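You operate a simulated robot arm through the tools that you are given. There is no shell and no other tool. Be economical: measure what you need, move in short steps, check, and stop when the job is done.

The job below is to be done with a simulated robot arm. You get a single attempt, and the scene is never put back.

## Task
Put the white box labelled "37" from the steel cart on the top of the white block. Stack the yellow reader that says "35" from the top of the steel cart on top of the yellow reader marked "56". Take the black motor marked "LOT 64" from the middle shelf of bay a and leave it on the low shelf of bay a. Take the clear lamp cap that says "CAP 64" from the low shelf of bay b and leave it on the top of the green cabinet. Stack the mint silver can from the film end of the back table on top of the lemon silver can. Fetch the small brown bottle and stand it on the top of the green cabinet. Fetch the tall white lamp and set it on the flat purple panel. Put the blue packet from the top of the test bench on the holder side of the packing bench. Fetch the cream box from the top of the test bench and set it on the box side of the packing bench. Take the 9 black coil from the top of the test bench and put it on the top of the white block. Put the green module labelled "30" from the top of the test bench on the low shelf of bay b and the green module marked "67" on the yellow pad under the chute. Fetch the green battery and set it in the inside of the silver good tray. Any order will do. Set down upright: white box, clear lamp cap, small brown bottle, tall white lamp, cream box, green battery.

Only the result counts: the job must be done as asked and must still hold three seconds after the hand-in. Knocking over, shifting, dropping, spilling or breaking anything else fails it. A push-on lid holds only when it is set on centred and level and pressed home; a screw cap is set on level and turned clockwise until tight.

## Robot
A 7-joint arm with a fingered hand on a trunk, on a base that drives. Base frame: it is fixed to the floor where the robot stands at the start and does not move with it; the origin is under the middle of the robot, x ahead of it, y to its left, z up. Lengths are in m, angles in degrees, forces in N, time in s.
With the tool pointing down near the work surface it reaches from about 0.1 to 0.64 m from the robot's upright axis, wherever it stands. Its first joint turns from -69.0 to 172.0 degrees. Places, roughly: black coil [-1, -2.5, 1]; black motor [0.75, 1.5, 0.75]; blue packet [-1, -2.5, 1]; box side of the packing bench [-1.3, -4.3, 0.8]; clear lamp cap [0.5, 2, 0.5]; cream box [-0.75, -2.5, 1]; flat purple panel (13x17x2 cm) [-1.7, -6.6, 0.8]; green battery [-0.25, -2.25, 1]; green module [-0.75, -2.5, 1]; holder side of the packing bench [-1.3, -4.7, 0.8]; inside of the silver good tray (15x15 cm) [-1.28, -2.72, 0.86]; low shelf of bay A [0.7, 1.3, 0.6]; low shelf of bay B [0.7, 2.1, 0.6]; silver can [-0.25, 3.5, 0.75]; small brown bottle [-1, 0, 0.5]; tall white lamp [-1, -2.25, 1]; top of the green cabinet [-0.8, 2.2, 0.4]; top of the white block (38x24 cm) [-1.08, 0.02, 0.56]; white box [0.5, 0, 0.75]; yellow pad under the chute (16x15 cm) [0.64, 1.3, 0.84]; yellow reader [0.5, -0.25, 0.75]. Payload 3.4 kg.
The TCP is the grasp point between the finger pads, 0.025 m short of the fingertips. In the tool frame z runs along the fingers and y along their closing line. The gripper opens to 0.088 m. The gripper's body begins 0.029 m behind the TCP. The gripper is a hand of 4 fingers: y runs from the thumb to the fingers, the wrist lies at [-0.013, -0.097, -0.162] in the tool frame, and closing takes about 1.5 s.
Orientation is that of the tool frame in the base frame, as a unit quaternion [x, y, z, w]. With the fingers straight down and the wrist toward the robot, the tool's x, y and z point along [0, 1, 0], [1, 0, 0] and [0, 0, -1] of the base frame.

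## Interface
- The arm moves only by the tool drive_tool. Its argument "series" is a list of rows, each a list of 7 numbers: the shift along the tool's x, y, z in cm, then the turn, a rotation vector about the tool's x, y, z in degrees, then the finger opening in cm, from 0 to 8.8. In form: [[dx, dy, dz, ax, ay, az, jaw], ...]. A call has 1 to 20 rows; each row is the pose to reach, as a shift and turn from the pose commanded when the call began, along the tool's axes at that moment. A row lasts 0.2 s, in which the tool goes at most 0.05 m and 8.6 degrees; a call with a longer step from one row to the next is refused whole, and so is a gripper value outside its range. Where a pose cannot be reached the arm comes as near as it can. A force on the tool above 40 N (or 10 N above the force at the start of the call, whichever is more), or a blocked arm, ends the call early, and 0.2 s more pass. The fingers move at their own pace (about 0.108 m/s each) and stop on an object; they squeeze with about 25 N. The grip force told is the motor's: it shows also when the fingers shut on nothing. Time passes only in rows, and 0.2 s behind the last, so rows that repeat a pose let the fingers close. The reply holds the time, the measured pose of the TCP, the force on the tool along the base axes, the opening and the grip force, in the units named above and with some noise, with the torque about the TCP (base axes, N m) and any sound that the robot's microphone picked up.
- Cameras (640 x 400 px; columns grow to the right, rows downward): "scene" is now at [0.0614, 0.0549, 1.3241]; the picture's right is [0.98, -0.18, 0.00], its down [-0.17, -0.92, -0.36] and it looks along [0.07, 0.36, -0.93] (base axes); focal length 214 px, centre (320, 200). "wrist" rides on the gripper at [0.064, -0.083, -0.098] in the tool frame; the picture's right is [-0.62, 0.37, -0.69], its down [-0.71, -0.63, 0.30] and it looks along [-0.32, 0.68, 0.65] (tool axes); focal length 265 px, centre (320, 200). There is no depth. A picture from a camera that has moved, and an enlarged one, comes with that camera's place and axes in the base frame and with its lens.
- snapshot(camera): a new picture of that camera. The clock stands still meanwhile.
- lift_body(by): slides the trunk up (or, below 0, down) by that many m; the arm and the scene camera ride with it, the base frame stays. It gives what a move gives, with no picture.
- roll_base(legs): drives the robot by 1 to 6 legs, each [ahead, left, turn to the left] in m, m and degrees, along the robot's own axes; the way and the turn of a leg run together, so that a leg with both is an arc; at most 1.5 m and 180 degrees a leg. The arm and the cameras ride along, it lands a little off, and it stops where it bumps. It gives what a move gives.
- grasp_type(shape): the hand has 4 fingers and takes this shape, open, in about a second: jaw (thumb against the fingers, like two jaws); tri (thumb and two fingers); tip (a fingertip pinch); poke (one finger out to press); point (the index stretched); flat (the hand flat); cup (the hand cupped); fist (a fist). The gripper value then closes the fingers along that shape, each until it touches; the sizes above hold for jaw. It gives what a move gives, with no picture.
- head_to(pan, tilt): turns the head with the scene camera to pan (to the left, within 86 degrees either way) and tilt (down, from -29 to 69), counted from straight ahead of the robot. It gives what a move gives.
- zoom(camera, box): a new picture of the part [left, top, right, bottom] of that camera's present view, enlarged. The clock stands still meanwhile.
- finish_job(): hands the job in; it is judged then, once.

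Go step by step. Nothing tells you exact positions but the pictures and the camera data: compare them with the known pose of the tool, close in by small moves and look again before you grip or let go. The budget is 588 turns and 360 pictures, counting those below and the enlarged ones. Unless the task says otherwise, let go and move clear before handing in, and close with one line.

The tools are called after "Call:" as name(argument=value, ...) on one line, values as JSON. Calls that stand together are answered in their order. drive_tool: Moves the arm, as the interface text tells. Its arguments: {"type":"object","properties":{"series":{"type":"array"}},"required":["series"]} The other tools are called the same way: lift_body (by) slides the trunk up or down; grasp_type (shape) gives the hand a shape; roll_base (legs) drives the base; head_to (pan, tilt) turns the head that bears the scene camera; snapshot (camera) takes a picture; zoom (camera, box) takes an enlarged picture of a part of a camera's view; finish_job () hands the job in.

At the start:

```text
time_s: 0.0
eef_pos: [0.5363, -0.1121, 1.0362]
tcp_rot: [0.707, 0.708, 0.002, 0.001]
force: [0.6, 0.4, 0.4]
wrist_torque: [0.01, 0.0, -0.03]
gripper_width: 0.0877
finger_force: 0.0
shape: jaw
trunk travel left (down, up): [-0.675, 0.165]
robot x, y, heading: [-0.0, 0.0031, 0.1]
head pan, tilt: [79.5, 68.8]
```

scene: 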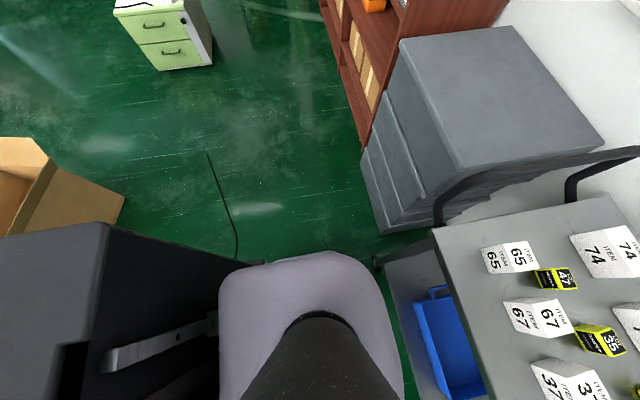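
wrist: 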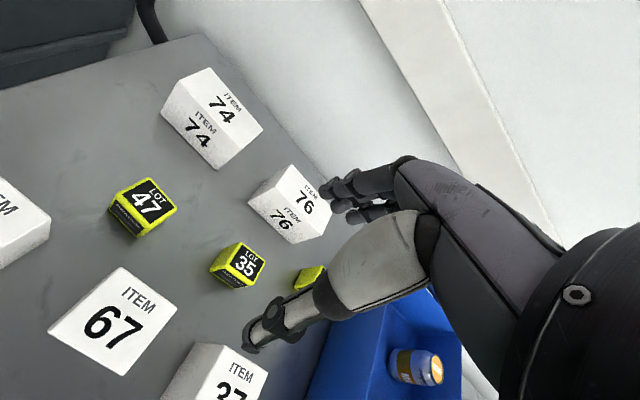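

I see the steel cart ahead with white boxes and yellow readers. First I look at the cart straight on with the head.

Call:
head_to(pan=0, tilt=55)

Call:
snapshot(camera="scene")

```text
time_s: 1.5
eef_pos: [0.5373, -0.1131, 1.0366]
tcp_rot: [0.707, 0.707, 0.001, 0.0]
force: [-0.1, -1.0, -0.4]
wrist_torque: [0.03, 0.02, 0.0]
gripper_width: 0.0876
finger_force: 0.0
shape: jaw
trunk travel left (down, up): [-0.675, 0.165]
robot x, y, heading: [0.0009, -0.0032, -0.1]
head pan, tilt: [0.0, 55.0]
```

```text
357 pictures are left
camera scene: at [0.1232, 0.0, 1.3396], right [0.0, -1.0, 0.0], down [-0.82, 0.0, -0.57], along [0.57, 0.0, -0.82], focal length 214 px, centre (320, 200)
```

scene: 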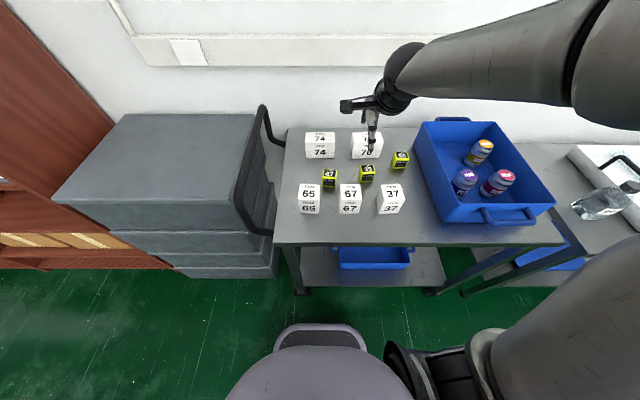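

The cart carries boxes 74, 76, 65, 67, 37 and readers 47, 35 and likely 56. I zoom for pixel-precise positions.

Call:
zoom(camera="scene", box=[280, 120, 440, 220])

```text
4.00 times, centred on (360, 170) of scene
camera zoom: at [0.1232, 0.0, 1.3396], right [0.0, -1.0, 0.0], down [-0.82, 0.0, -0.57], along [0.57, 0.0, -0.82], focal length 858 px, centre (160, 320)
```

zoom: 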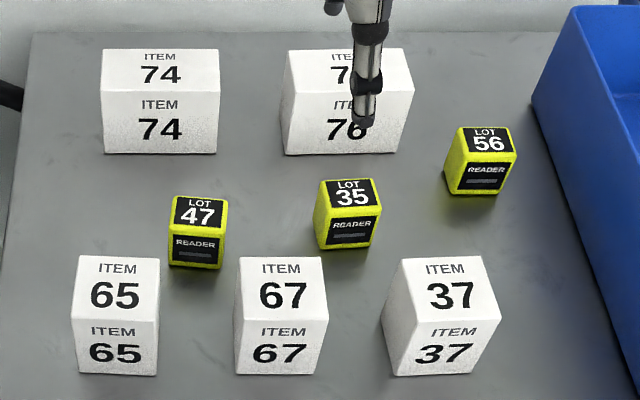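

Cart top seems at z≈0.81, readers about 4 cm cubes. I look closer at the hand itself.

Call:
zoom(camera="wrist", box=[200, 130, 456, 290])

Call:
zoom(camera="scene", box=[320, 20, 448, 100])

Call:
zoom(camera="scene", box=[320, 80, 448, 160])

```text
2.50 times, centred on (328, 210) of wrist
camera zoom: at [0.4538, -0.0485, 1.1347], right [0.37, -0.62, 0.69], down [-0.63, -0.71, -0.3], along [0.68, -0.32, -0.65], focal length 664 px, centre (300, 175)
```

zoom: 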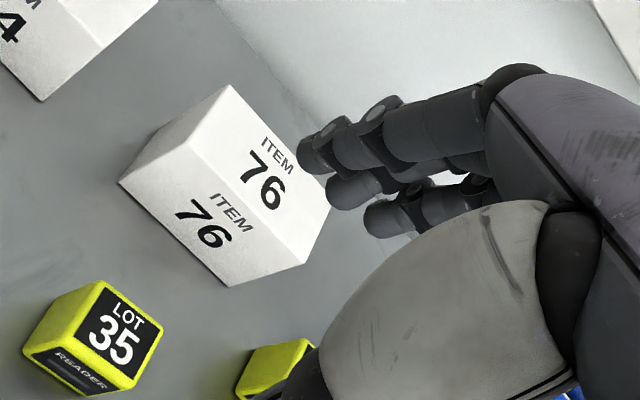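

```text
5.00 times, centred on (384, 60) of scene
camera zoom: at [0.1232, 0.0, 1.3396], right [0.0, -1.0, 0.0], down [-0.82, 0.0, -0.57], along [0.57, 0.0, -0.82], focal length 1072 px, centre (0, 900)
```

zoom: 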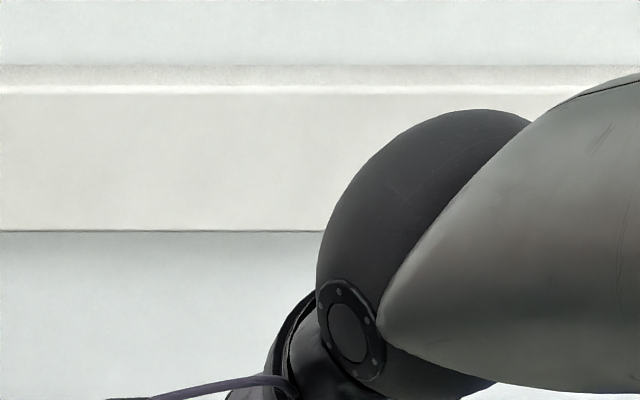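

```text
5.00 times, centred on (384, 120) of scene
camera zoom: at [0.1232, 0.0, 1.3396], right [0.0, -1.0, 0.0], down [-0.82, 0.0, -0.57], along [0.57, 0.0, -0.82], focal length 1072 px, centre (0, 600)
```

zoom: 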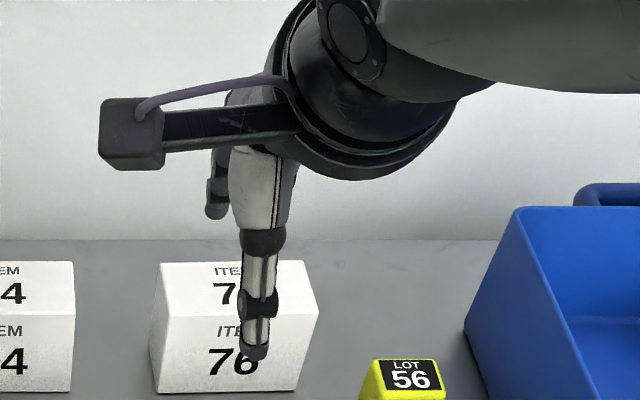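

Reader 56 is slightly out of reach, so I will drive a bit forward/right; I look around first for clearances.

Call:
head_to(pan=-60, tilt=40)

Call:
snapshot(camera="scene")

Call:
head_to(pan=86, tilt=35)

Call:
snapshot(camera="scene")

```text
time_s: 2.8
eef_pos: [0.5373, -0.112, 1.0362]
tcp_rot: [0.707, 0.707, 0.0, 0.001]
force: [-0.8, -0.2, -0.9]
wrist_torque: [0.02, -0.03, 0.0]
gripper_width: 0.0875
finger_force: 0.1
shape: jaw
trunk travel left (down, up): [-0.675, 0.165]
robot x, y, heading: [-0.0002, 0.0012, 0.1]
head pan, tilt: [-60.0, 40.0]
```

```text
352 pictures are left
camera scene: at [0.0937, -0.0737, 1.3602], right [-0.87, -0.5, 0.0], down [-0.32, 0.56, -0.77], along [0.38, -0.66, -0.64], focal length 214 px, centre (320, 200)
```

scene: 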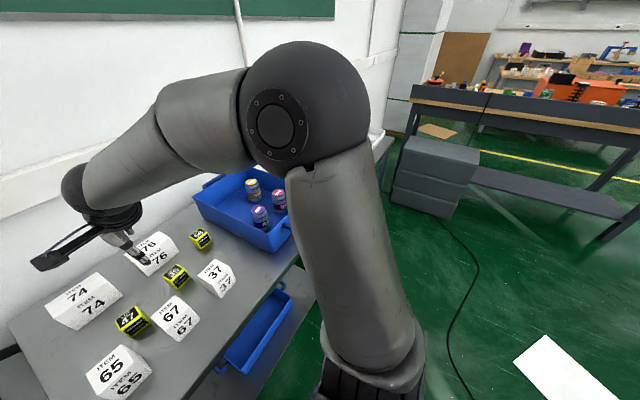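

```text
time_s: 5.1
eef_pos: [0.537, -0.1117, 1.035]
tcp_rot: [0.707, 0.707, 0.0, 0.0]
force: [0.4, -0.7, -0.7]
wrist_torque: [0.0, 0.02, 0.01]
gripper_width: 0.0875
finger_force: 0.1
shape: jaw
trunk travel left (down, up): [-0.675, 0.165]
robot x, y, heading: [-0.0001, 0.0051, -0.1]
head pan, tilt: [85.9, 35.0]
```

```text
351 pictures are left
camera scene: at [0.0574, 0.0878, 1.3678], right [1.0, -0.07, 0.0], down [-0.04, -0.57, -0.82], along [0.06, 0.82, -0.57], focal length 214 px, centre (320, 200)
```

scene: 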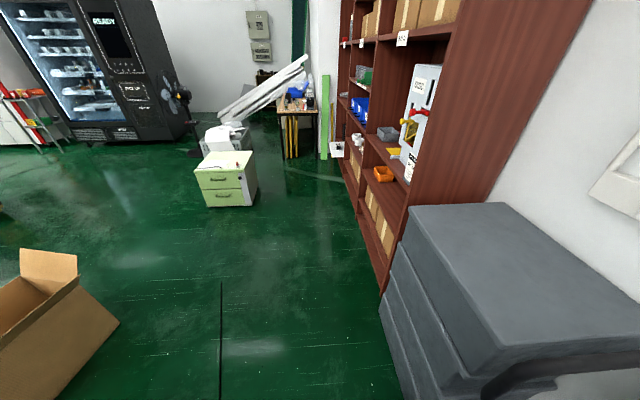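

Right side floor is clear. I roll a bit forward and right.

Call:
roll_base(legs=[[0.06, -0.15, 0]])

Call:
head_to(pan=-5, tilt=55)

Call:
snapshot(camera="scene")

Call:
snapshot(camera="wrist")

```text
time_s: 6.5
eef_pos: [0.5973, -0.2616, 1.0357]
tcp_rot: [0.705, 0.709, -0.001, 0.001]
force: [0.2, -0.9, -0.5]
wrist_torque: [-0.02, 0.0, 0.01]
gripper_width: 0.0876
finger_force: 0.1
shape: jaw
trunk travel left (down, up): [-0.675, 0.165]
robot x, y, heading: [0.0592, -0.153, 0.1]
head pan, tilt: [85.9, 35.0]
```

```text
time_s: 8.2
eef_pos: [0.5979, -0.2605, 1.0362]
tcp_rot: [0.705, 0.71, -0.001, 0.0]
force: [-0.3, 0.5, 0.5]
wrist_torque: [0.0, -0.01, 0.02]
gripper_width: 0.0878
finger_force: 0.2
shape: jaw
trunk travel left (down, up): [-0.675, 0.165]
robot x, y, heading: [0.0618, -0.151, 0.3]
head pan, tilt: [-5.0, 55.0]
```

```text
350 pictures are left
camera scene: at [0.1829, -0.1571, 1.3396], right [-0.08, -1.0, 0.0], down [-0.82, 0.07, -0.57], along [0.57, -0.05, -0.82], focal length 214 px, centre (320, 200)
```

scene: 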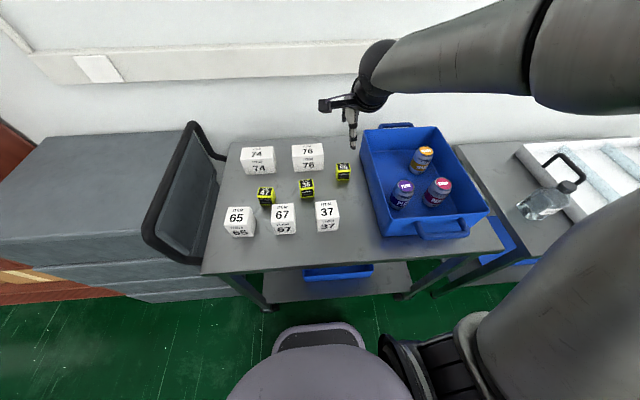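

```text
349 pictures are left
camera wrist: at [0.5139, -0.1977, 1.1347], right [0.37, -0.62, 0.69], down [-0.63, -0.72, -0.3], along [0.69, -0.32, -0.65], focal length 265 px, centre (320, 200)
```

wrist: 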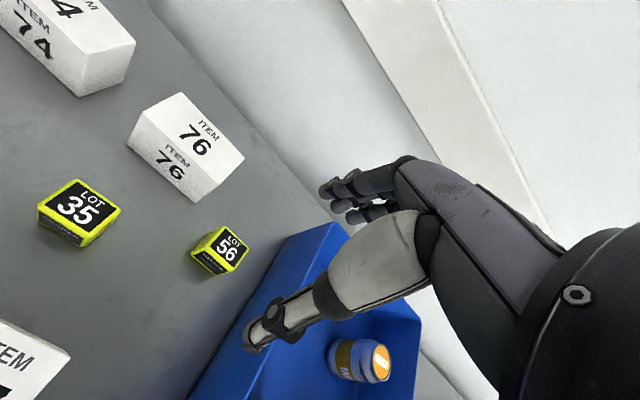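

Estimates agree between views (reader 56 ≈ (0.647,-0.268), top z≈0.849). I move above reader 35.

Call:
drive_tool(series=[[3.8, -0.5, 3, 0, 0, 0, 8.8], [7.6, -1.1, 6, 0, 0, 0, 8.8], [11.3, -1.6, 9, 0, 0, 0, 8.8], [11.3, -1.6, 11.6, 0, 0, 0, 8.8]])

Call:
snapshot(camera="wrist")

Call:
zoom(camera="scene", box=[220, 110, 380, 210])

```text
time_s: 9.2
eef_pos: [0.5842, -0.143, 0.9293]
tcp_rot: [0.708, 0.706, 0.016, -0.005]
force: [1.1, 0.3, 0.1]
wrist_torque: [0.01, 0.05, -0.01]
gripper_width: 0.0876
finger_force: 0.0
shape: jaw
trunk travel left (down, up): [-0.675, 0.165]
robot x, y, heading: [0.057, -0.1517, 0.3]
head pan, tilt: [-5.0, 55.0]
```

```text
348 pictures are left
camera wrist: at [0.4993, -0.0836, 1.0292], right [0.36, -0.64, 0.68], down [-0.63, -0.7, -0.34], along [0.69, -0.31, -0.65], focal length 265 px, centre (320, 200)
```

wrist: 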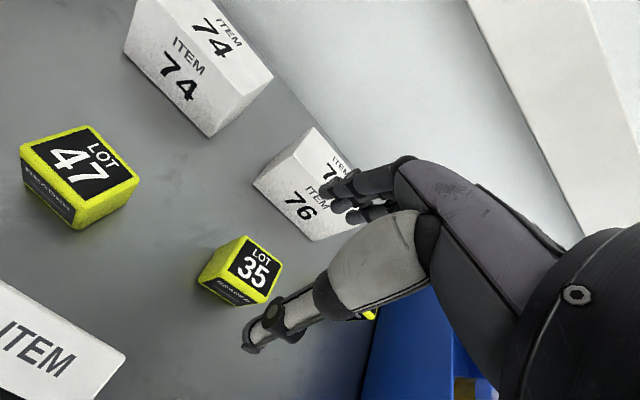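

```text
4.00 times, centred on (300, 160) of scene
camera zoom: at [0.1829, -0.1583, 1.3396], right [-0.08, -1.0, 0.0], down [-0.82, 0.07, -0.57], along [0.57, -0.05, -0.82], focal length 858 px, centre (400, 360)
```

zoom: 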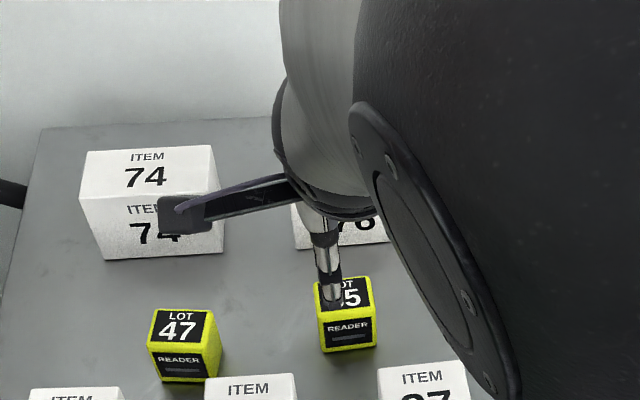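

Reader 35 is at about (0.585,-0.150). I descend around it.

Call:
drive_tool(series=[[-0.2, 0.3, 2, 0, 0, 0, 8.8], [-0.2, 0.3, 4, 0, 0, 0, 8.8], [-0.2, 0.3, 6, 0, 0, 0, 8.8], [-0.2, 0.3, 8.0, 0, 0, 0, 8.8], [-0.2, 0.3, 8.0, 0, 0, 0, 8.8], [-0.2, 0.3, 8.0, 0, 0, 0, 8.8]])

Call:
snapshot(camera="wrist")

```text
time_s: 10.6
eef_pos: [0.5848, -0.1494, 0.8397]
tcp_rot: [0.705, 0.709, -0.001, 0.001]
force: [0.4, -0.6, -0.4]
wrist_torque: [0.05, -0.03, 0.03]
gripper_width: 0.0878
finger_force: 0.0
shape: jaw
out of reach, approached as far as the arm can: row 3
trunk travel left (down, up): [-0.675, 0.165]
robot x, y, heading: [0.0617, -0.1515, 0.3]
head pan, tilt: [-5.0, 55.0]
```

```text
346 pictures are left
camera wrist: at [0.5017, -0.0851, 0.938], right [0.37, -0.62, 0.69], down [-0.63, -0.72, -0.3], along [0.68, -0.32, -0.65], focal length 265 px, centre (320, 200)
```

wrist: 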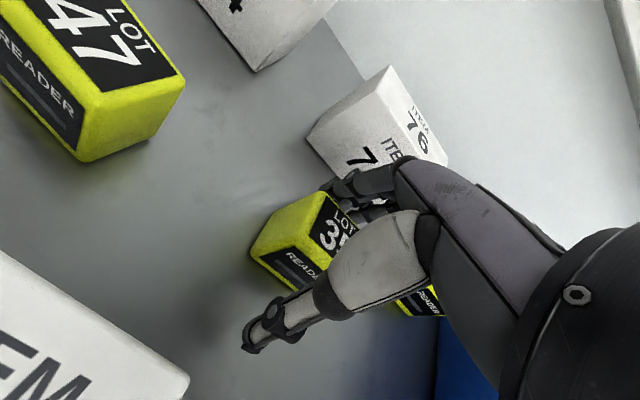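

The reader sits between thumb and fingers. I close.

Call:
drive_tool(series=[[0, 0, 0, 0, 0, 0, 2], [0, 0, 0, 0, 0, 0, 2], [0, 0, 0, 0, 0, 0, 2], [0, 0, 0, 0, 0, 0, 2], [0, 0, 0, 0, 0, 0, 2], [0, 0, 0, 0, 0, 0, 2], [0, 0, 0, 0, 0, 0, 2], [0, 0, 0, 0, 0, 0, 2]])

Call:
snapshot(camera="wrist")

```text
time_s: 12.4
eef_pos: [0.5851, -0.1475, 0.8408]
tcp_rot: [0.705, 0.709, 0.0, 0.0]
force: [-0.2, -0.5, -0.6]
wrist_torque: [-0.04, 0.0, 0.02]
gripper_width: 0.0293
finger_force: 24.7
shape: jaw
trunk travel left (down, up): [-0.675, 0.165]
robot x, y, heading: [0.0583, -0.1506, 0.3]
head pan, tilt: [-5.0, 55.0]
```

```text
345 pictures are left
camera wrist: at [0.5014, -0.085, 0.9387], right [0.37, -0.62, 0.69], down [-0.63, -0.72, -0.3], along [0.69, -0.32, -0.65], focal length 265 px, centre (320, 200)
```

wrist: 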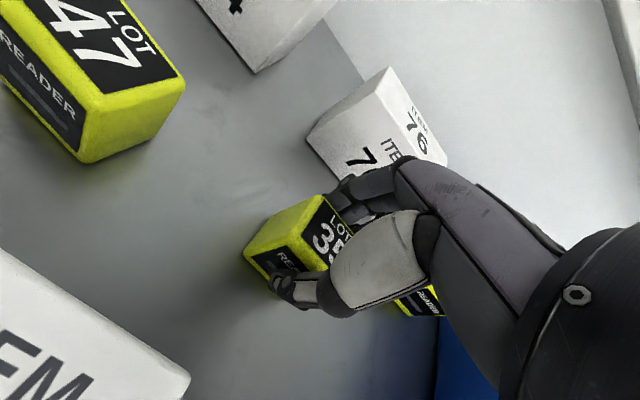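

Gripped (force 24.7 N). I lift and move above reader 56.

Call:
drive_tool(series=[[0, 0, -4, 0, 0, 0, 2], [0, 0, -8, 0, 0, 0, 2], [-3, 1.5, -9, 0, 0, 0, 2], [-6, 3, -9, 0, 0, 0, 2], [-9, 4.6, -9, 0, 0, 0, 2], [-11.9, 6.2, -9, 0, 0, 0, 2], [-11.9, 6.2, -9, 0, 0, 0, 2], [-11.9, 6.2, -9, 0, 0, 0, 2]])

Call:
snapshot(camera="wrist")

Call:
head_to(pan=10, tilt=55)

Call:
snapshot(camera="scene")

```text
time_s: 14.2
eef_pos: [0.6495, -0.2701, 0.9325]
tcp_rot: [0.705, 0.709, 0.0, -0.001]
force: [-0.3, 0.0, -0.6]
wrist_torque: [0.0, -0.01, 0.02]
gripper_width: 0.0291
finger_force: 24.8
shape: jaw
trunk travel left (down, up): [-0.675, 0.165]
robot x, y, heading: [0.0587, -0.1512, 0.5]
head pan, tilt: [-5.0, 55.0]
```

```text
344 pictures are left
camera wrist: at [0.5661, -0.2067, 1.0305], right [0.37, -0.62, 0.69], down [-0.63, -0.72, -0.3], along [0.69, -0.32, -0.65], focal length 265 px, centre (320, 200)
```

wrist: 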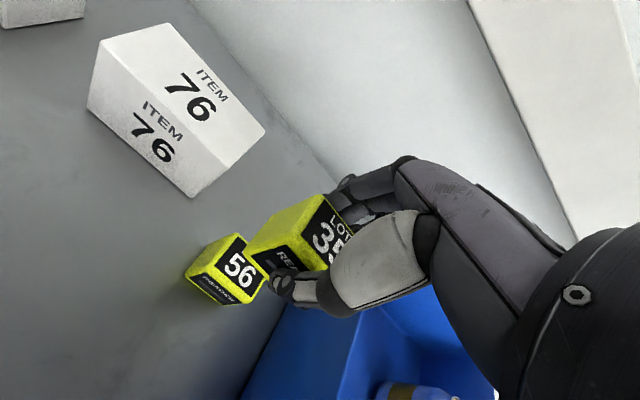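

```text
time_s: 15.0
eef_pos: [0.65, -0.2696, 0.9316]
tcp_rot: [0.705, 0.709, 0.0, 0.0]
force: [-0.8, 0.8, -1.4]
wrist_torque: [-0.02, -0.01, -0.01]
gripper_width: 0.0292
finger_force: 24.9
shape: jaw
trunk travel left (down, up): [-0.675, 0.165]
robot x, y, heading: [0.0604, -0.1557, 0.1]
head pan, tilt: [10.0, 55.0]
```

```text
343 pictures are left
camera scene: at [0.1822, -0.1385, 1.3396], right [0.18, -0.98, 0.0], down [-0.81, -0.15, -0.57], along [0.56, 0.1, -0.82], focal length 214 px, centre (320, 200)
```

scene: 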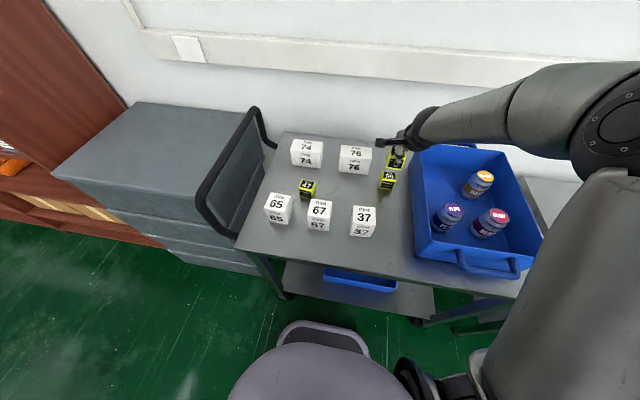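

I zoom to measure 56 and the held reader together.

Call:
zoom(camera="scene", box=[340, 140, 436, 200])

Call:
zoom(camera="wrist", box=[170, 180, 362, 300])

```text
6.67 times, centred on (388, 170) of scene
camera zoom: at [0.1822, -0.1385, 1.3396], right [0.18, -0.98, 0.0], down [-0.81, -0.15, -0.57], along [0.56, 0.1, -0.82], focal length 1430 px, centre (-133, 400)
```

zoom: 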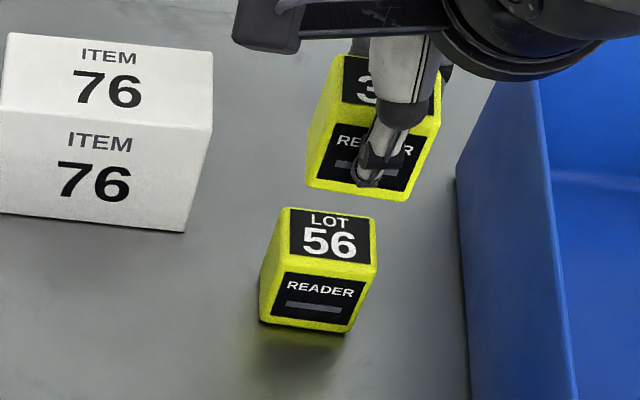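

```text
3.33 times, centred on (266, 240) of wrist
camera zoom: at [0.5659, -0.2062, 1.0306], right [0.37, -0.62, 0.69], down [-0.63, -0.72, -0.3], along [0.69, -0.32, -0.65], focal length 885 px, centre (500, 67)
```

zoom: 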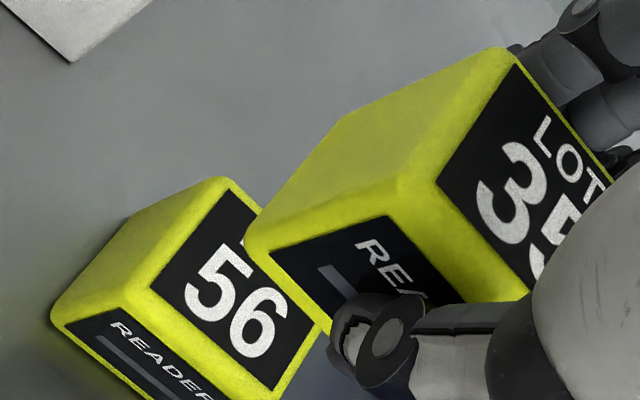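

Alignment looks near; I descend 3.5 cm and compare again.

Call:
drive_tool(series=[[0.2, -0.2, 2, 0, 0, 0, 2], [0.2, -0.2, 3.5, 0, 0, 0, 2], [0.2, -0.2, 3.5, 0, 0, 0, 2], [0.2, -0.2, 3.5, 0, 0, 0, 2]])

Call:
zoom(camera="scene", box=[340, 140, 436, 200])

Call:
zoom(camera="wrist", box=[200, 180, 392, 300])

```text
time_s: 16.0
eef_pos: [0.6468, -0.2673, 0.8959]
tcp_rot: [0.705, 0.709, 0.0, -0.001]
force: [0.0, -0.2, -1.0]
wrist_torque: [0.01, 0.01, 0.02]
gripper_width: 0.0293
finger_force: 24.5
shape: jaw
trunk travel left (down, up): [-0.675, 0.165]
robot x, y, heading: [0.0603, -0.1507, 0.1]
head pan, tilt: [10.0, 55.0]
```

```text
6.67 times, centred on (388, 170) of scene
camera zoom: at [0.1823, -0.1384, 1.3395], right [0.18, -0.98, 0.0], down [-0.81, -0.15, -0.57], along [0.56, 0.1, -0.82], focal length 1430 px, centre (-133, 400)
```

zoom: 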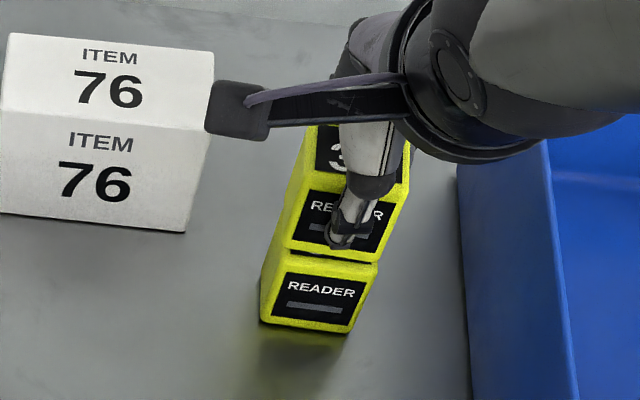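

```text
3.33 times, centred on (296, 240) of wrist
camera zoom: at [0.5634, -0.2043, 0.9942], right [0.37, -0.62, 0.69], down [-0.63, -0.72, -0.3], along [0.69, -0.32, -0.65], focal length 885 px, centre (400, 67)
```

zoom: 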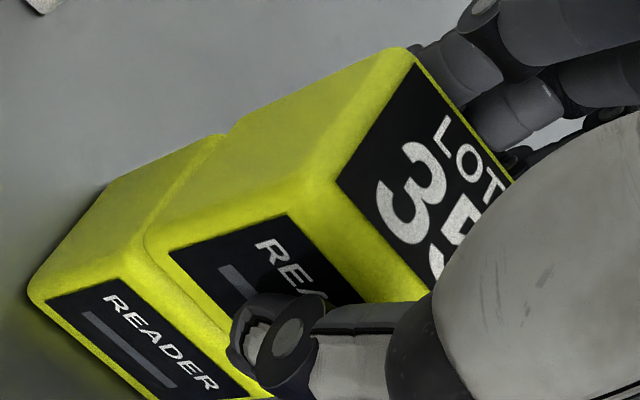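

The wrist view shows edges of both readers in line along the vertical. I lower gently until contact.

Call:
drive_tool(series=[[0, 0, 0.6, 0, 0, 0, 2], [0, 0, 1.1, 0, 0, 0, 2], [0, 0, 1.4, 0, 0, 0, 2], [0, 0, 1.6, 0, 0, 0, 2], [0, 0, 1.6, 0, 0, 0, 2]])

Call:
zoom(camera="scene", box=[340, 140, 436, 200])

Call:
zoom(camera="wrist", box=[200, 180, 392, 300])

```text
time_s: 17.2
eef_pos: [0.6439, -0.2671, 0.8853]
tcp_rot: [0.705, 0.709, 0.004, 0.004]
force: [5.2, -2.6, 30.4]
wrist_torque: [-0.11, -0.19, 0.04]
gripper_width: 0.0321
finger_force: 24.9
shape: jaw
trunk travel left (down, up): [-0.675, 0.165]
robot x, y, heading: [0.0594, -0.1517, 0.6]
head pan, tilt: [10.0, 55.0]
```

```text
6.67 times, centred on (388, 170) of scene
camera zoom: at [0.1775, -0.1376, 1.3403], right [0.18, -0.98, 0.0], down [-0.8, -0.15, -0.58], along [0.57, 0.1, -0.82], focal length 1430 px, centre (-133, 400)
```

zoom: 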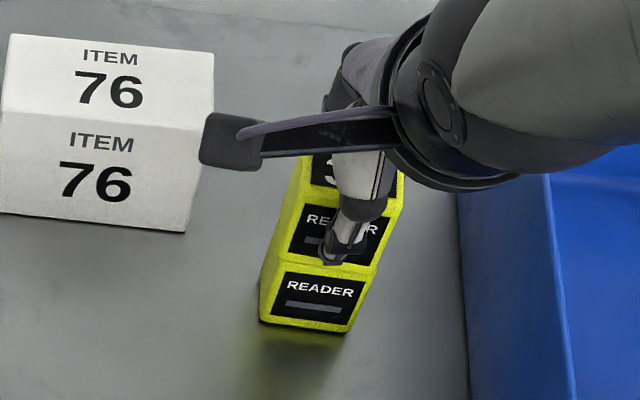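

```text
3.33 times, centred on (296, 240) of wrist
camera zoom: at [0.5595, -0.2046, 0.9827], right [0.36, -0.62, 0.7], down [-0.62, -0.72, -0.31], along [0.69, -0.32, -0.65], focal length 885 px, centre (400, 67)
```

zoom: 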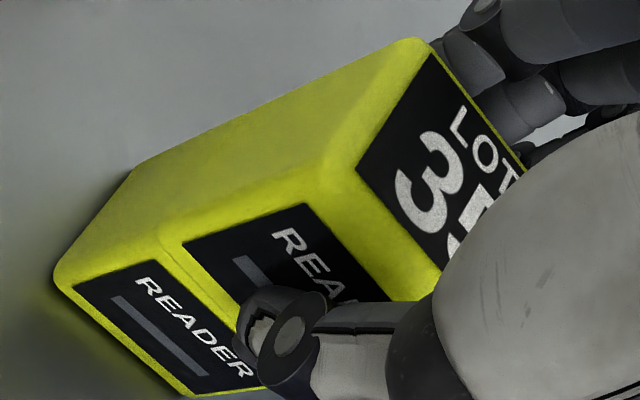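

Excellent alignment; seated with 30 N. I ease up, then open and retreat upward.

Call:
drive_tool(series=[[0, 0, -0.5, 0, 0, 0, 2], [0, 0, -0.6, 0, 0, 0, 3], [0, 0, -0.6, 0, 0, 0, 4], [0, 0, -0.6, 0, 0, 0, 6], [0, 0, -0.6, 0, 0, 0, 8.8], [0, 0, -0.6, 0, 0, 0, 8.8], [0, 0, -0.6, 0, 0, 0, 8.8], [0, 0, -0.6, 0, 0, 0, 8.8], [0, 0, -0.6, 0, 0, 0, 8.8], [0, 0, -4, 0, 0, 0, 8.8], [0, 0, -8, 0, 0, 0, 8.8], [0, 0, -12, 0, 0, 0, 8.8], [0, 0, -12, 0, 0, 0, 8.8]])

Call:
snapshot(camera="wrist")

Call:
snapshot(camera="scene")

```text
time_s: 20.0
eef_pos: [0.6453, -0.2646, 1.0022]
tcp_rot: [0.705, 0.709, 0.0, 0.0]
force: [0.5, 0.1, 1.1]
wrist_torque: [0.03, -0.01, -0.01]
gripper_width: 0.0876
finger_force: 0.1
shape: jaw
trunk travel left (down, up): [-0.675, 0.165]
robot x, y, heading: [0.0574, -0.1506, 0.2]
head pan, tilt: [10.0, 55.0]
```

```text
336 pictures are left
camera wrist: at [0.5611, -0.202, 1.101], right [0.37, -0.62, 0.69], down [-0.63, -0.72, -0.3], along [0.69, -0.32, -0.65], focal length 265 px, centre (320, 200)
```

wrist: 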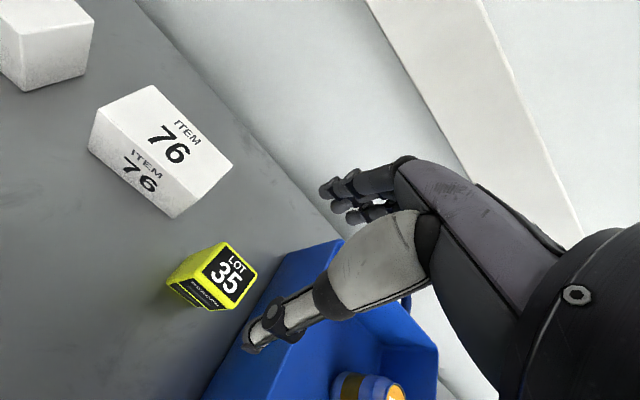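

```text
335 pictures are left
camera scene: at [0.1825, -0.1384, 1.3395], right [0.18, -0.98, 0.0], down [-0.81, -0.15, -0.57], along [0.56, 0.1, -0.82], focal length 214 px, centre (320, 200)
```

scene: 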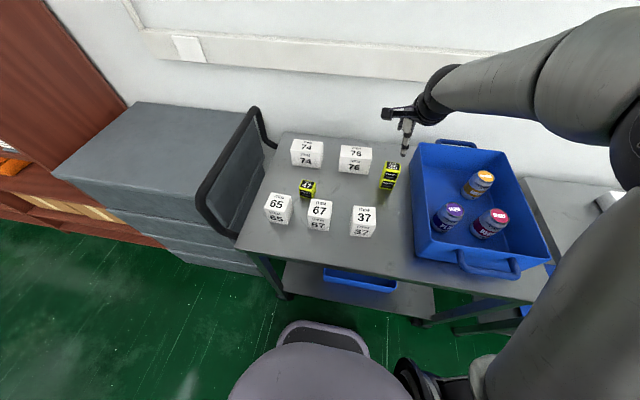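

Reader stack is done. Now I measure box 37.

Call:
zoom(camera="scene", box=[300, 180, 396, 240])

```text
6.67 times, centred on (348, 210) of scene
camera zoom: at [0.1825, -0.1384, 1.3395], right [0.18, -0.98, 0.0], down [-0.81, -0.15, -0.57], along [0.56, 0.1, -0.82], focal length 1430 px, centre (133, 133)
```

zoom: 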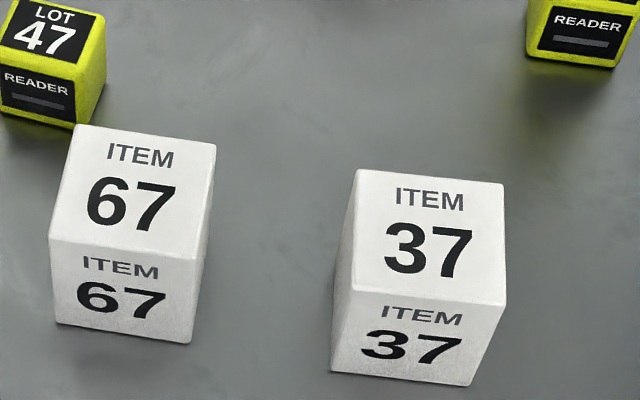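

Box 37 is at about (0.473,-0.199), top z≈0.88. I move above it.

Call:
drive_tool(series=[[1.5, -4.3, 1, 0, 0, 0, 8.8], [3.3, -8.6, 2, 0, 0, 0, 8.8], [5, -13, 3, 0, 0, 0, 8.8], [6.6, -17.2, 4.5, 0, 0, 0, 8.8], [6.6, -17.2, 6, 0, 0, 0, 8.8], [6.6, -17.2, 6, 0, 0, 0, 8.8], [6.6, -17.2, 6, 0, 0, 0, 8.8]])

Call:
snapshot(camera="wrist")

```text
time_s: 21.6
eef_pos: [0.4745, -0.2008, 0.9375]
tcp_rot: [0.705, 0.709, 0.001, 0.001]
force: [0.5, -0.1, -1.1]
wrist_torque: [0.0, 0.0, 0.0]
gripper_width: 0.0876
finger_force: 0.1
shape: jaw
out of reach, approached as far as the arm can: row 3
trunk travel left (down, up): [-0.675, 0.165]
robot x, y, heading: [0.0629, -0.1495, 0.5]
head pan, tilt: [10.0, 55.0]
```

```text
333 pictures are left
camera wrist: at [0.3908, -0.1372, 1.0347], right [0.37, -0.62, 0.69], down [-0.63, -0.72, -0.3], along [0.69, -0.32, -0.65], focal length 265 px, centre (320, 200)
```

wrist: 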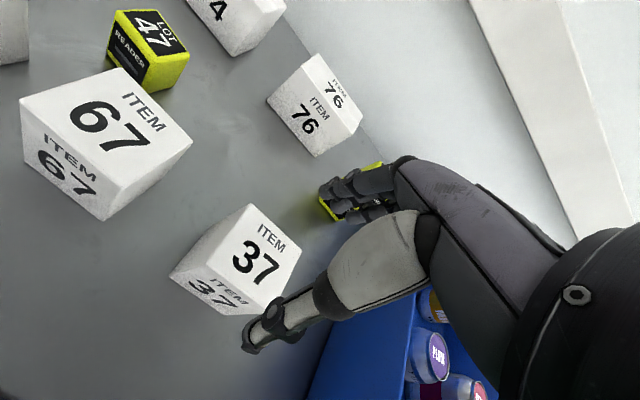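

Consistent. I descend and close.

Call:
drive_tool(series=[[0.5, 0, 2.5, 0, 0, 0, 8.8], [0.5, 0, 5, 0, 0, 0, 8.8], [0.5, 0, 7, 0, 0, 0, 8.8], [0.5, 0, 8, 0, 0, 0, 8.8], [0.5, 0, 8, 0, 0, 0, 8.8], [0.5, 0, 8, 0, 0, 0, 8.8]])

Call:
snapshot(camera="wrist")

```text
time_s: 23.0
eef_pos: [0.473, -0.1955, 0.8561]
tcp_rot: [0.705, 0.709, 0.0, 0.0]
force: [0.5, 0.1, 0.1]
wrist_torque: [0.04, 0.02, 0.03]
gripper_width: 0.088
finger_force: 0.0
shape: jaw
trunk travel left (down, up): [-0.675, 0.165]
robot x, y, heading: [0.0601, -0.1528, 0.3]
head pan, tilt: [10.0, 55.0]
```

```text
332 pictures are left
camera wrist: at [0.389, -0.132, 0.9556], right [0.37, -0.62, 0.69], down [-0.63, -0.72, -0.3], along [0.69, -0.32, -0.65], focal length 265 px, centre (320, 200)
```

wrist: 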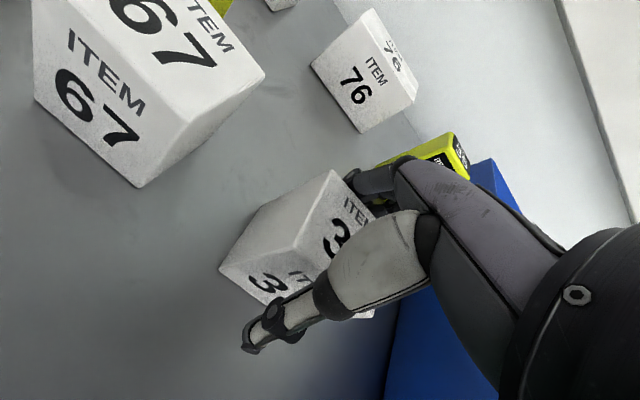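

Call:
drive_tool(series=[[0, 0, 0, 0, 0, 0, 3], [0, 0, 0, 0, 0, 0, 3], [0, 0, 0, 0, 0, 0, 3], [0, 0, 0, 0, 0, 0, 3], [0, 0, 0, 0, 0, 0, 3], [0, 0, 0, 0, 0, 0, 3], [0, 0, 0, 0, 0, 0, 3], [0, 0, -4, 0, 0, 0, 3], [0, 0, -8, 0, 0, 0, 3], [0, 0, -12, 0, 0, 0, 3], [0, 0, -16, 0, 0, 0, 3], [0, 0, -16, 0, 0, 0, 3]])

Call:
snapshot(camera="wrist")

```text
time_s: 25.6
eef_pos: [0.4719, -0.1945, 1.0198]
tcp_rot: [0.706, 0.708, 0.0, 0.0]
force: [-0.7, -0.5, -0.1]
wrist_torque: [0.0, 0.0, 0.01]
gripper_width: 0.0488
finger_force: 25.0
shape: jaw
trunk travel left (down, up): [-0.675, 0.165]
robot x, y, heading: [0.0596, -0.1505, 0.4]
head pan, tilt: [10.0, 55.0]
```

```text
331 pictures are left
camera wrist: at [0.3885, -0.1312, 1.1184], right [0.37, -0.62, 0.69], down [-0.63, -0.72, -0.3], along [0.69, -0.32, -0.65], focal length 265 px, centre (320, 200)
```

wrist: 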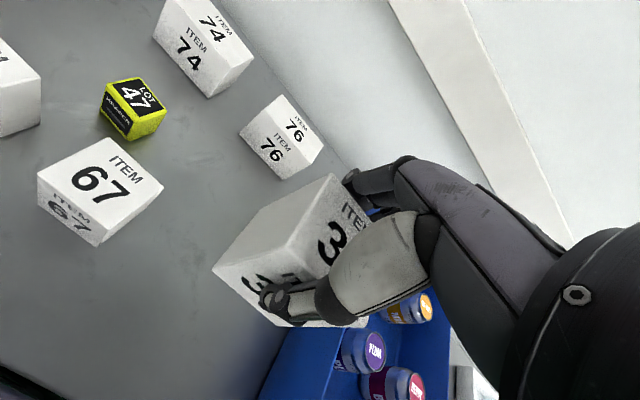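

Box 37 is held. Before turning, I check what's left-behind close to the robot.

Call:
head_to(pan=86, tilt=60)

Call:
snapshot(camera="scene")

Call:
head_to(pan=-86, tilt=50)

Call:
snapshot(camera="scene")

```text
time_s: 27.1
eef_pos: [0.4721, -0.1956, 1.0195]
tcp_rot: [0.706, 0.708, 0.0, 0.001]
force: [-1.4, -0.5, -1.4]
wrist_torque: [-0.01, -0.01, 0.02]
gripper_width: 0.0486
finger_force: 25.0
shape: jaw
trunk travel left (down, up): [-0.675, 0.165]
robot x, y, heading: [0.0613, -0.1532, 0.4]
head pan, tilt: [85.9, 60.0]
```

```text
330 pictures are left
camera scene: at [0.1156, -0.0847, 1.3335], right [1.0, -0.07, 0.0], down [-0.06, -0.86, -0.5], along [0.03, 0.5, -0.87], focal length 214 px, centre (320, 200)
```

scene: 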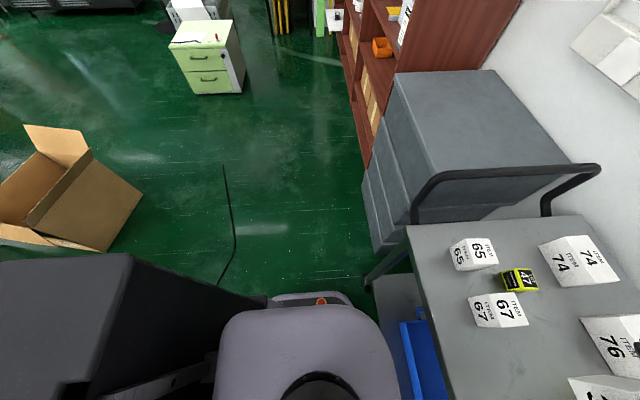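

```text
time_s: 29.7
eef_pos: [0.4729, -0.1942, 1.0202]
tcp_rot: [0.705, 0.709, -0.001, 0.0]
force: [0.7, -0.3, -0.9]
wrist_torque: [0.0, 0.01, 0.0]
gripper_width: 0.0489
finger_force: 24.8
shape: jaw
trunk travel left (down, up): [-0.675, 0.165]
robot x, y, heading: [0.0611, -0.1551, 0.3]
head pan, tilt: [-85.9, 50.0]
```

```text
329 pictures are left
camera scene: at [0.117, -0.228, 1.3461], right [-1.0, -0.08, 0.0], down [-0.06, 0.76, -0.64], along [0.05, -0.64, -0.77], focal length 214 px, centre (320, 200)
```

scene: 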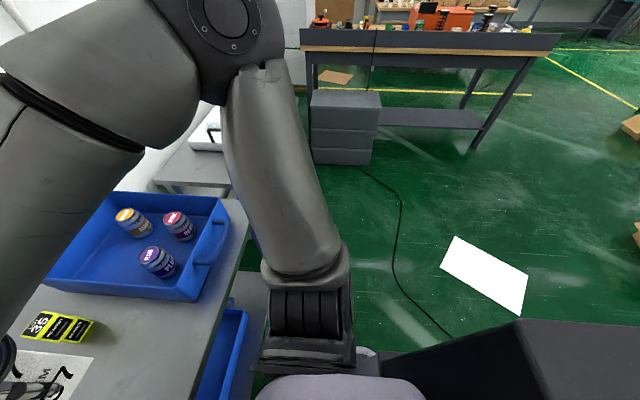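

The dark shape is the robot's own torso. I back off 0.25 m and turn left.

Call:
roll_base(legs=[[-0.25, 0, 0], [0, 0, 120]])

Call:
head_to(pan=50, tilt=45)

Call:
snapshot(camera="scene")

```text
time_s: 36.5
eef_pos: [-0.3672, 0.2193, 1.0204]
tcp_rot: [-0.281, 0.96, 0.0, 0.0]
force: [0.3, 0.0, -1.0]
wrist_torque: [0.0, 0.01, 0.01]
gripper_width: 0.0483
finger_force: 24.9
shape: jaw
trunk travel left (down, up): [-0.675, 0.165]
robot x, y, heading: [-0.1819, -0.1555, 122.7]
head pan, tilt: [-85.9, 50.0]
```

```text
time_s: 38.7
eef_pos: [-0.3673, 0.2196, 1.0189]
tcp_rot: [-0.281, 0.96, 0.0, 0.0]
force: [0.0, 0.6, -1.2]
wrist_torque: [0.01, 0.01, 0.0]
gripper_width: 0.0483
finger_force: 24.7
shape: jaw
trunk travel left (down, up): [-0.675, 0.165]
robot x, y, heading: [-0.1831, -0.1566, 122.5]
head pan, tilt: [50.0, 45.0]
```

```text
328 pictures are left
camera scene: at [-0.29, -0.0999, 1.353], right [0.13, 0.99, 0.0], down [0.7, -0.09, -0.71], along [-0.7, 0.09, -0.71], focal length 214 px, centre (320, 200)
```

scene: 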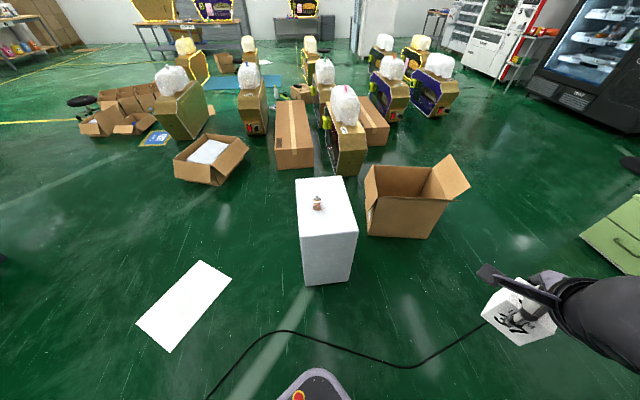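

The white block with the brown bottle stands ahead-left; block top spans x -1.25…-0.85, y -0.12…0.15, bottle at about (-1.015,-0.02). I turn to face it and approach.

Call:
roll_base(legs=[[0, 0, 57.5], [0.31, -0.206, 0]])

Call:
head_to(pan=15, tilt=55)

Call:
snapshot(camera="scene")

```text
time_s: 43.6
eef_pos: [-0.9003, 0.1163, 1.0184]
tcp_rot: [-0.701, 0.713, 0.0, -0.001]
force: [0.4, -0.4, -0.2]
wrist_torque: [0.03, 0.01, -0.02]
gripper_width: 0.048
finger_force: 25.4
shape: jaw
trunk travel left (down, up): [-0.675, 0.165]
robot x, y, heading: [-0.4916, 0.0617, 179.0]
head pan, tilt: [50.0, 45.0]
```

```text
time_s: 44.6
eef_pos: [-0.8998, 0.114, 1.0203]
tcp_rot: [-0.701, 0.713, 0.0, 0.0]
force: [-0.7, 0.2, -0.8]
wrist_torque: [-0.01, -0.01, -0.01]
gripper_width: 0.0484
finger_force: 24.6
shape: jaw
trunk travel left (down, up): [-0.675, 0.165]
robot x, y, heading: [-0.4852, 0.0636, 178.8]
head pan, tilt: [15.0, 55.0]
```

```text
327 pictures are left
camera scene: at [-0.6079, 0.0458, 1.3396], right [-0.24, 0.97, 0.0], down [0.79, 0.2, -0.57], along [-0.56, -0.14, -0.82], focal length 214 px, centre (320, 200)
```

scene: 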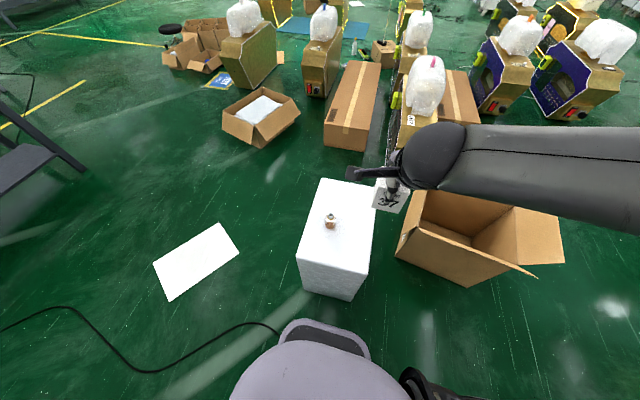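

I lower the trunk by 0.25 m, then move the box over its spot at (-1.07, 0.095).

Call:
lift_body(by=-0.25)

Call:
drive_tool(series=[[0.6, 4.3, 0, 0, 0, 0, 3], [1.2, 8.6, 0, 0, 0, 0, 3], [1.7, 13, 0, 0, 0, 0, 3], [2.2, 17, 0, 0, 0, 0, 3], [2.2, 17, 4, 0, 0, 0, 3], [2.2, 17, 8, 0, 0, 0, 3], [2.2, 17, 12, 0, 0, 0, 3], [2.2, 17, 12, 0, 0, 0, 3], [2.2, 17, 12, 0, 0, 0, 3]])

Call:
snapshot(camera="scene")

Call:
snapshot(camera="wrist")

```text
time_s: 47.2
eef_pos: [-0.8995, 0.1157, 0.7697]
tcp_rot: [-0.701, 0.713, 0.0, 0.0]
force: [0.3, 0.2, -1.1]
wrist_torque: [0.0, -0.02, -0.02]
gripper_width: 0.0483
finger_force: 24.8
shape: jaw
trunk travel left (down, up): [-0.425, 0.415]
robot x, y, heading: [-0.4894, 0.062, 179.2]
head pan, tilt: [15.0, 55.0]
```

```text
time_s: 49.2
eef_pos: [-1.0706, 0.095, 0.6487]
tcp_rot: [-0.701, 0.713, 0.0, 0.0]
force: [0.0, -0.2, -0.9]
wrist_torque: [0.01, -0.03, 0.0]
gripper_width: 0.0483
finger_force: 25.2
shape: jaw
trunk travel left (down, up): [-0.425, 0.415]
robot x, y, heading: [-0.4907, 0.0643, 179.1]
head pan, tilt: [15.0, 55.0]
```

```text
326 pictures are left
camera scene: at [-0.6079, 0.0459, 1.0896], right [-0.24, 0.97, 0.0], down [0.79, 0.2, -0.57], along [-0.56, -0.14, -0.82], focal length 214 px, centre (320, 200)
```

scene: 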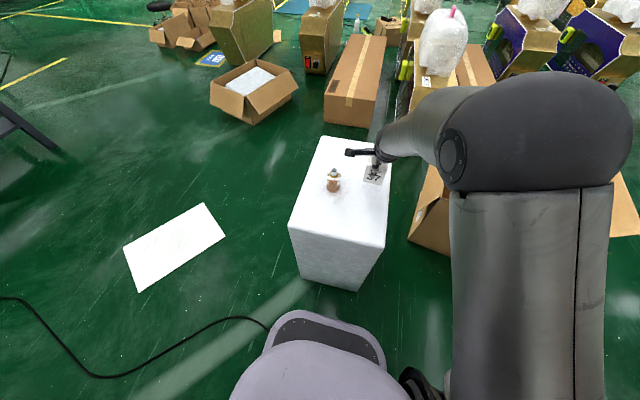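

```text
325 pictures are left
camera wrist: at [-0.9894, 0.0282, 0.7471], right [-0.36, 0.63, 0.69], down [0.64, 0.7, -0.3], along [-0.68, 0.34, -0.65], focal length 265 px, centre (320, 200)
```

wrist: 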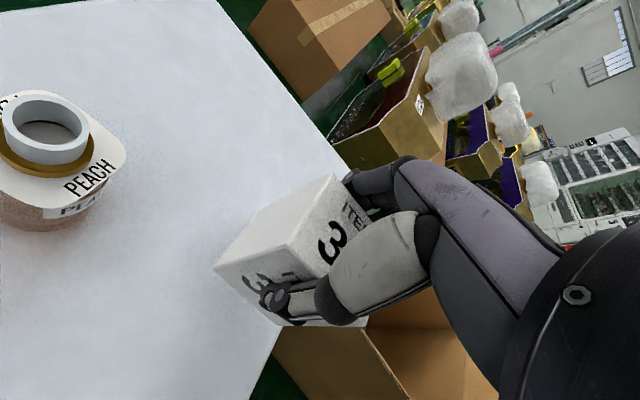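

The box hovers ~4 cm above the block near its right edge; I shift 0.5 cm inward and lower to contact.

Call:
drive_tool(series=[[0.5, 0, 1.5, 0, 0, 0, 3], [0.5, 0, 3, 0, 0, 0, 3], [0.5, 0, 3.7, 0, 0, 0, 3], [0.5, 0, 4.0, 0, 0, 0, 3], [0.5, 0, 4.2, 0, 0, 0, 3], [0.5, 0, 4.4, 0, 0, 0, 3]])

Call:
snapshot(camera="wrist")

```text
time_s: 50.6
eef_pos: [-1.0716, 0.093, 0.6066]
tcp_rot: [-0.699, 0.715, -0.003, -0.003]
force: [0.2, -1.0, 2.7]
wrist_torque: [-0.05, 0.0, 0.01]
gripper_width: 0.0481
finger_force: 25.5
shape: jaw
trunk travel left (down, up): [-0.425, 0.415]
robot x, y, heading: [-0.4888, 0.0603, 179.0]
head pan, tilt: [15.0, 55.0]
```

```text
324 pictures are left
camera wrist: at [-0.9899, 0.0271, 0.7059], right [-0.35, 0.64, 0.69], down [0.65, 0.7, -0.31], along [-0.68, 0.34, -0.66], focal length 265 px, centre (320, 200)
```

wrist: 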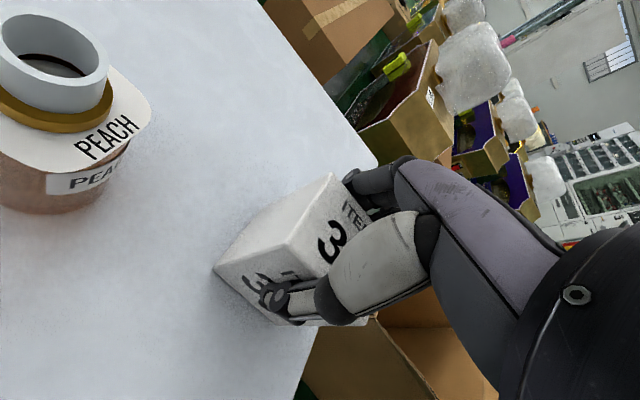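

Contact felt. I release and lift away.

Call:
drive_tool(series=[[0, 0, 0.2, 0, 0, 0, 3], [0, 0, 0.1, 0, 0, 0, 5], [0, 0, 0.1, 0, 0, 0, 7], [0, 0, 0.1, 0, 0, 0, 8.8], [0, 0, 0.1, 0, 0, 0, 8.8], [0, 0, 0.1, 0, 0, 0, 8.8], [0, 0, 0.1, 0, 0, 0, 8.8], [0, 0, -4, 0, 0, 0, 8.8], [0, 0, -8, 0, 0, 0, 8.8], [0, 0, -12, 0, 0, 0, 8.8], [0, 0, -12, 0, 0, 0, 8.8]])

Call:
snapshot(camera="wrist")

Call:
zoom(camera="scene", box=[280, 120, 408, 200])

```text
time_s: 53.0
eef_pos: [-1.0676, 0.092, 0.7251]
tcp_rot: [-0.702, 0.713, 0.0, 0.0]
force: [0.0, 0.0, -0.7]
wrist_torque: [0.01, -0.04, 0.0]
gripper_width: 0.0879
finger_force: 0.1
shape: jaw
trunk travel left (down, up): [-0.425, 0.415]
robot x, y, heading: [-0.4905, 0.0635, 178.8]
head pan, tilt: [15.0, 55.0]
```

```text
323 pictures are left
camera wrist: at [-0.9853, 0.0252, 0.8224], right [-0.36, 0.63, 0.69], down [0.64, 0.7, -0.3], along [-0.68, 0.34, -0.65], focal length 265 px, centre (320, 200)
```

wrist: 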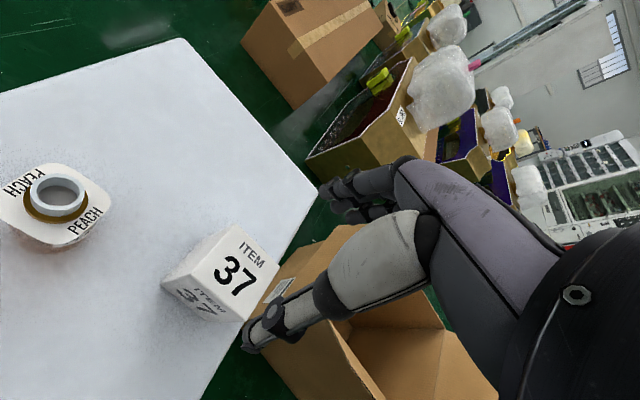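

```text
5.00 times, centred on (344, 160) of scene
camera zoom: at [-0.6078, 0.0459, 1.0896], right [-0.24, 0.97, 0.0], down [0.79, 0.2, -0.57], along [-0.56, -0.14, -0.82], focal length 1072 px, centre (200, 400)
```

zoom: 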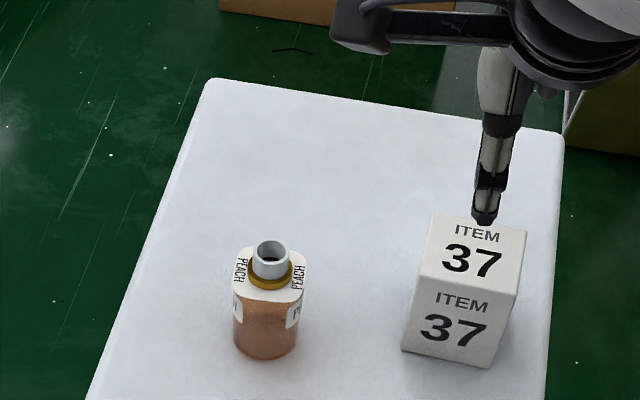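

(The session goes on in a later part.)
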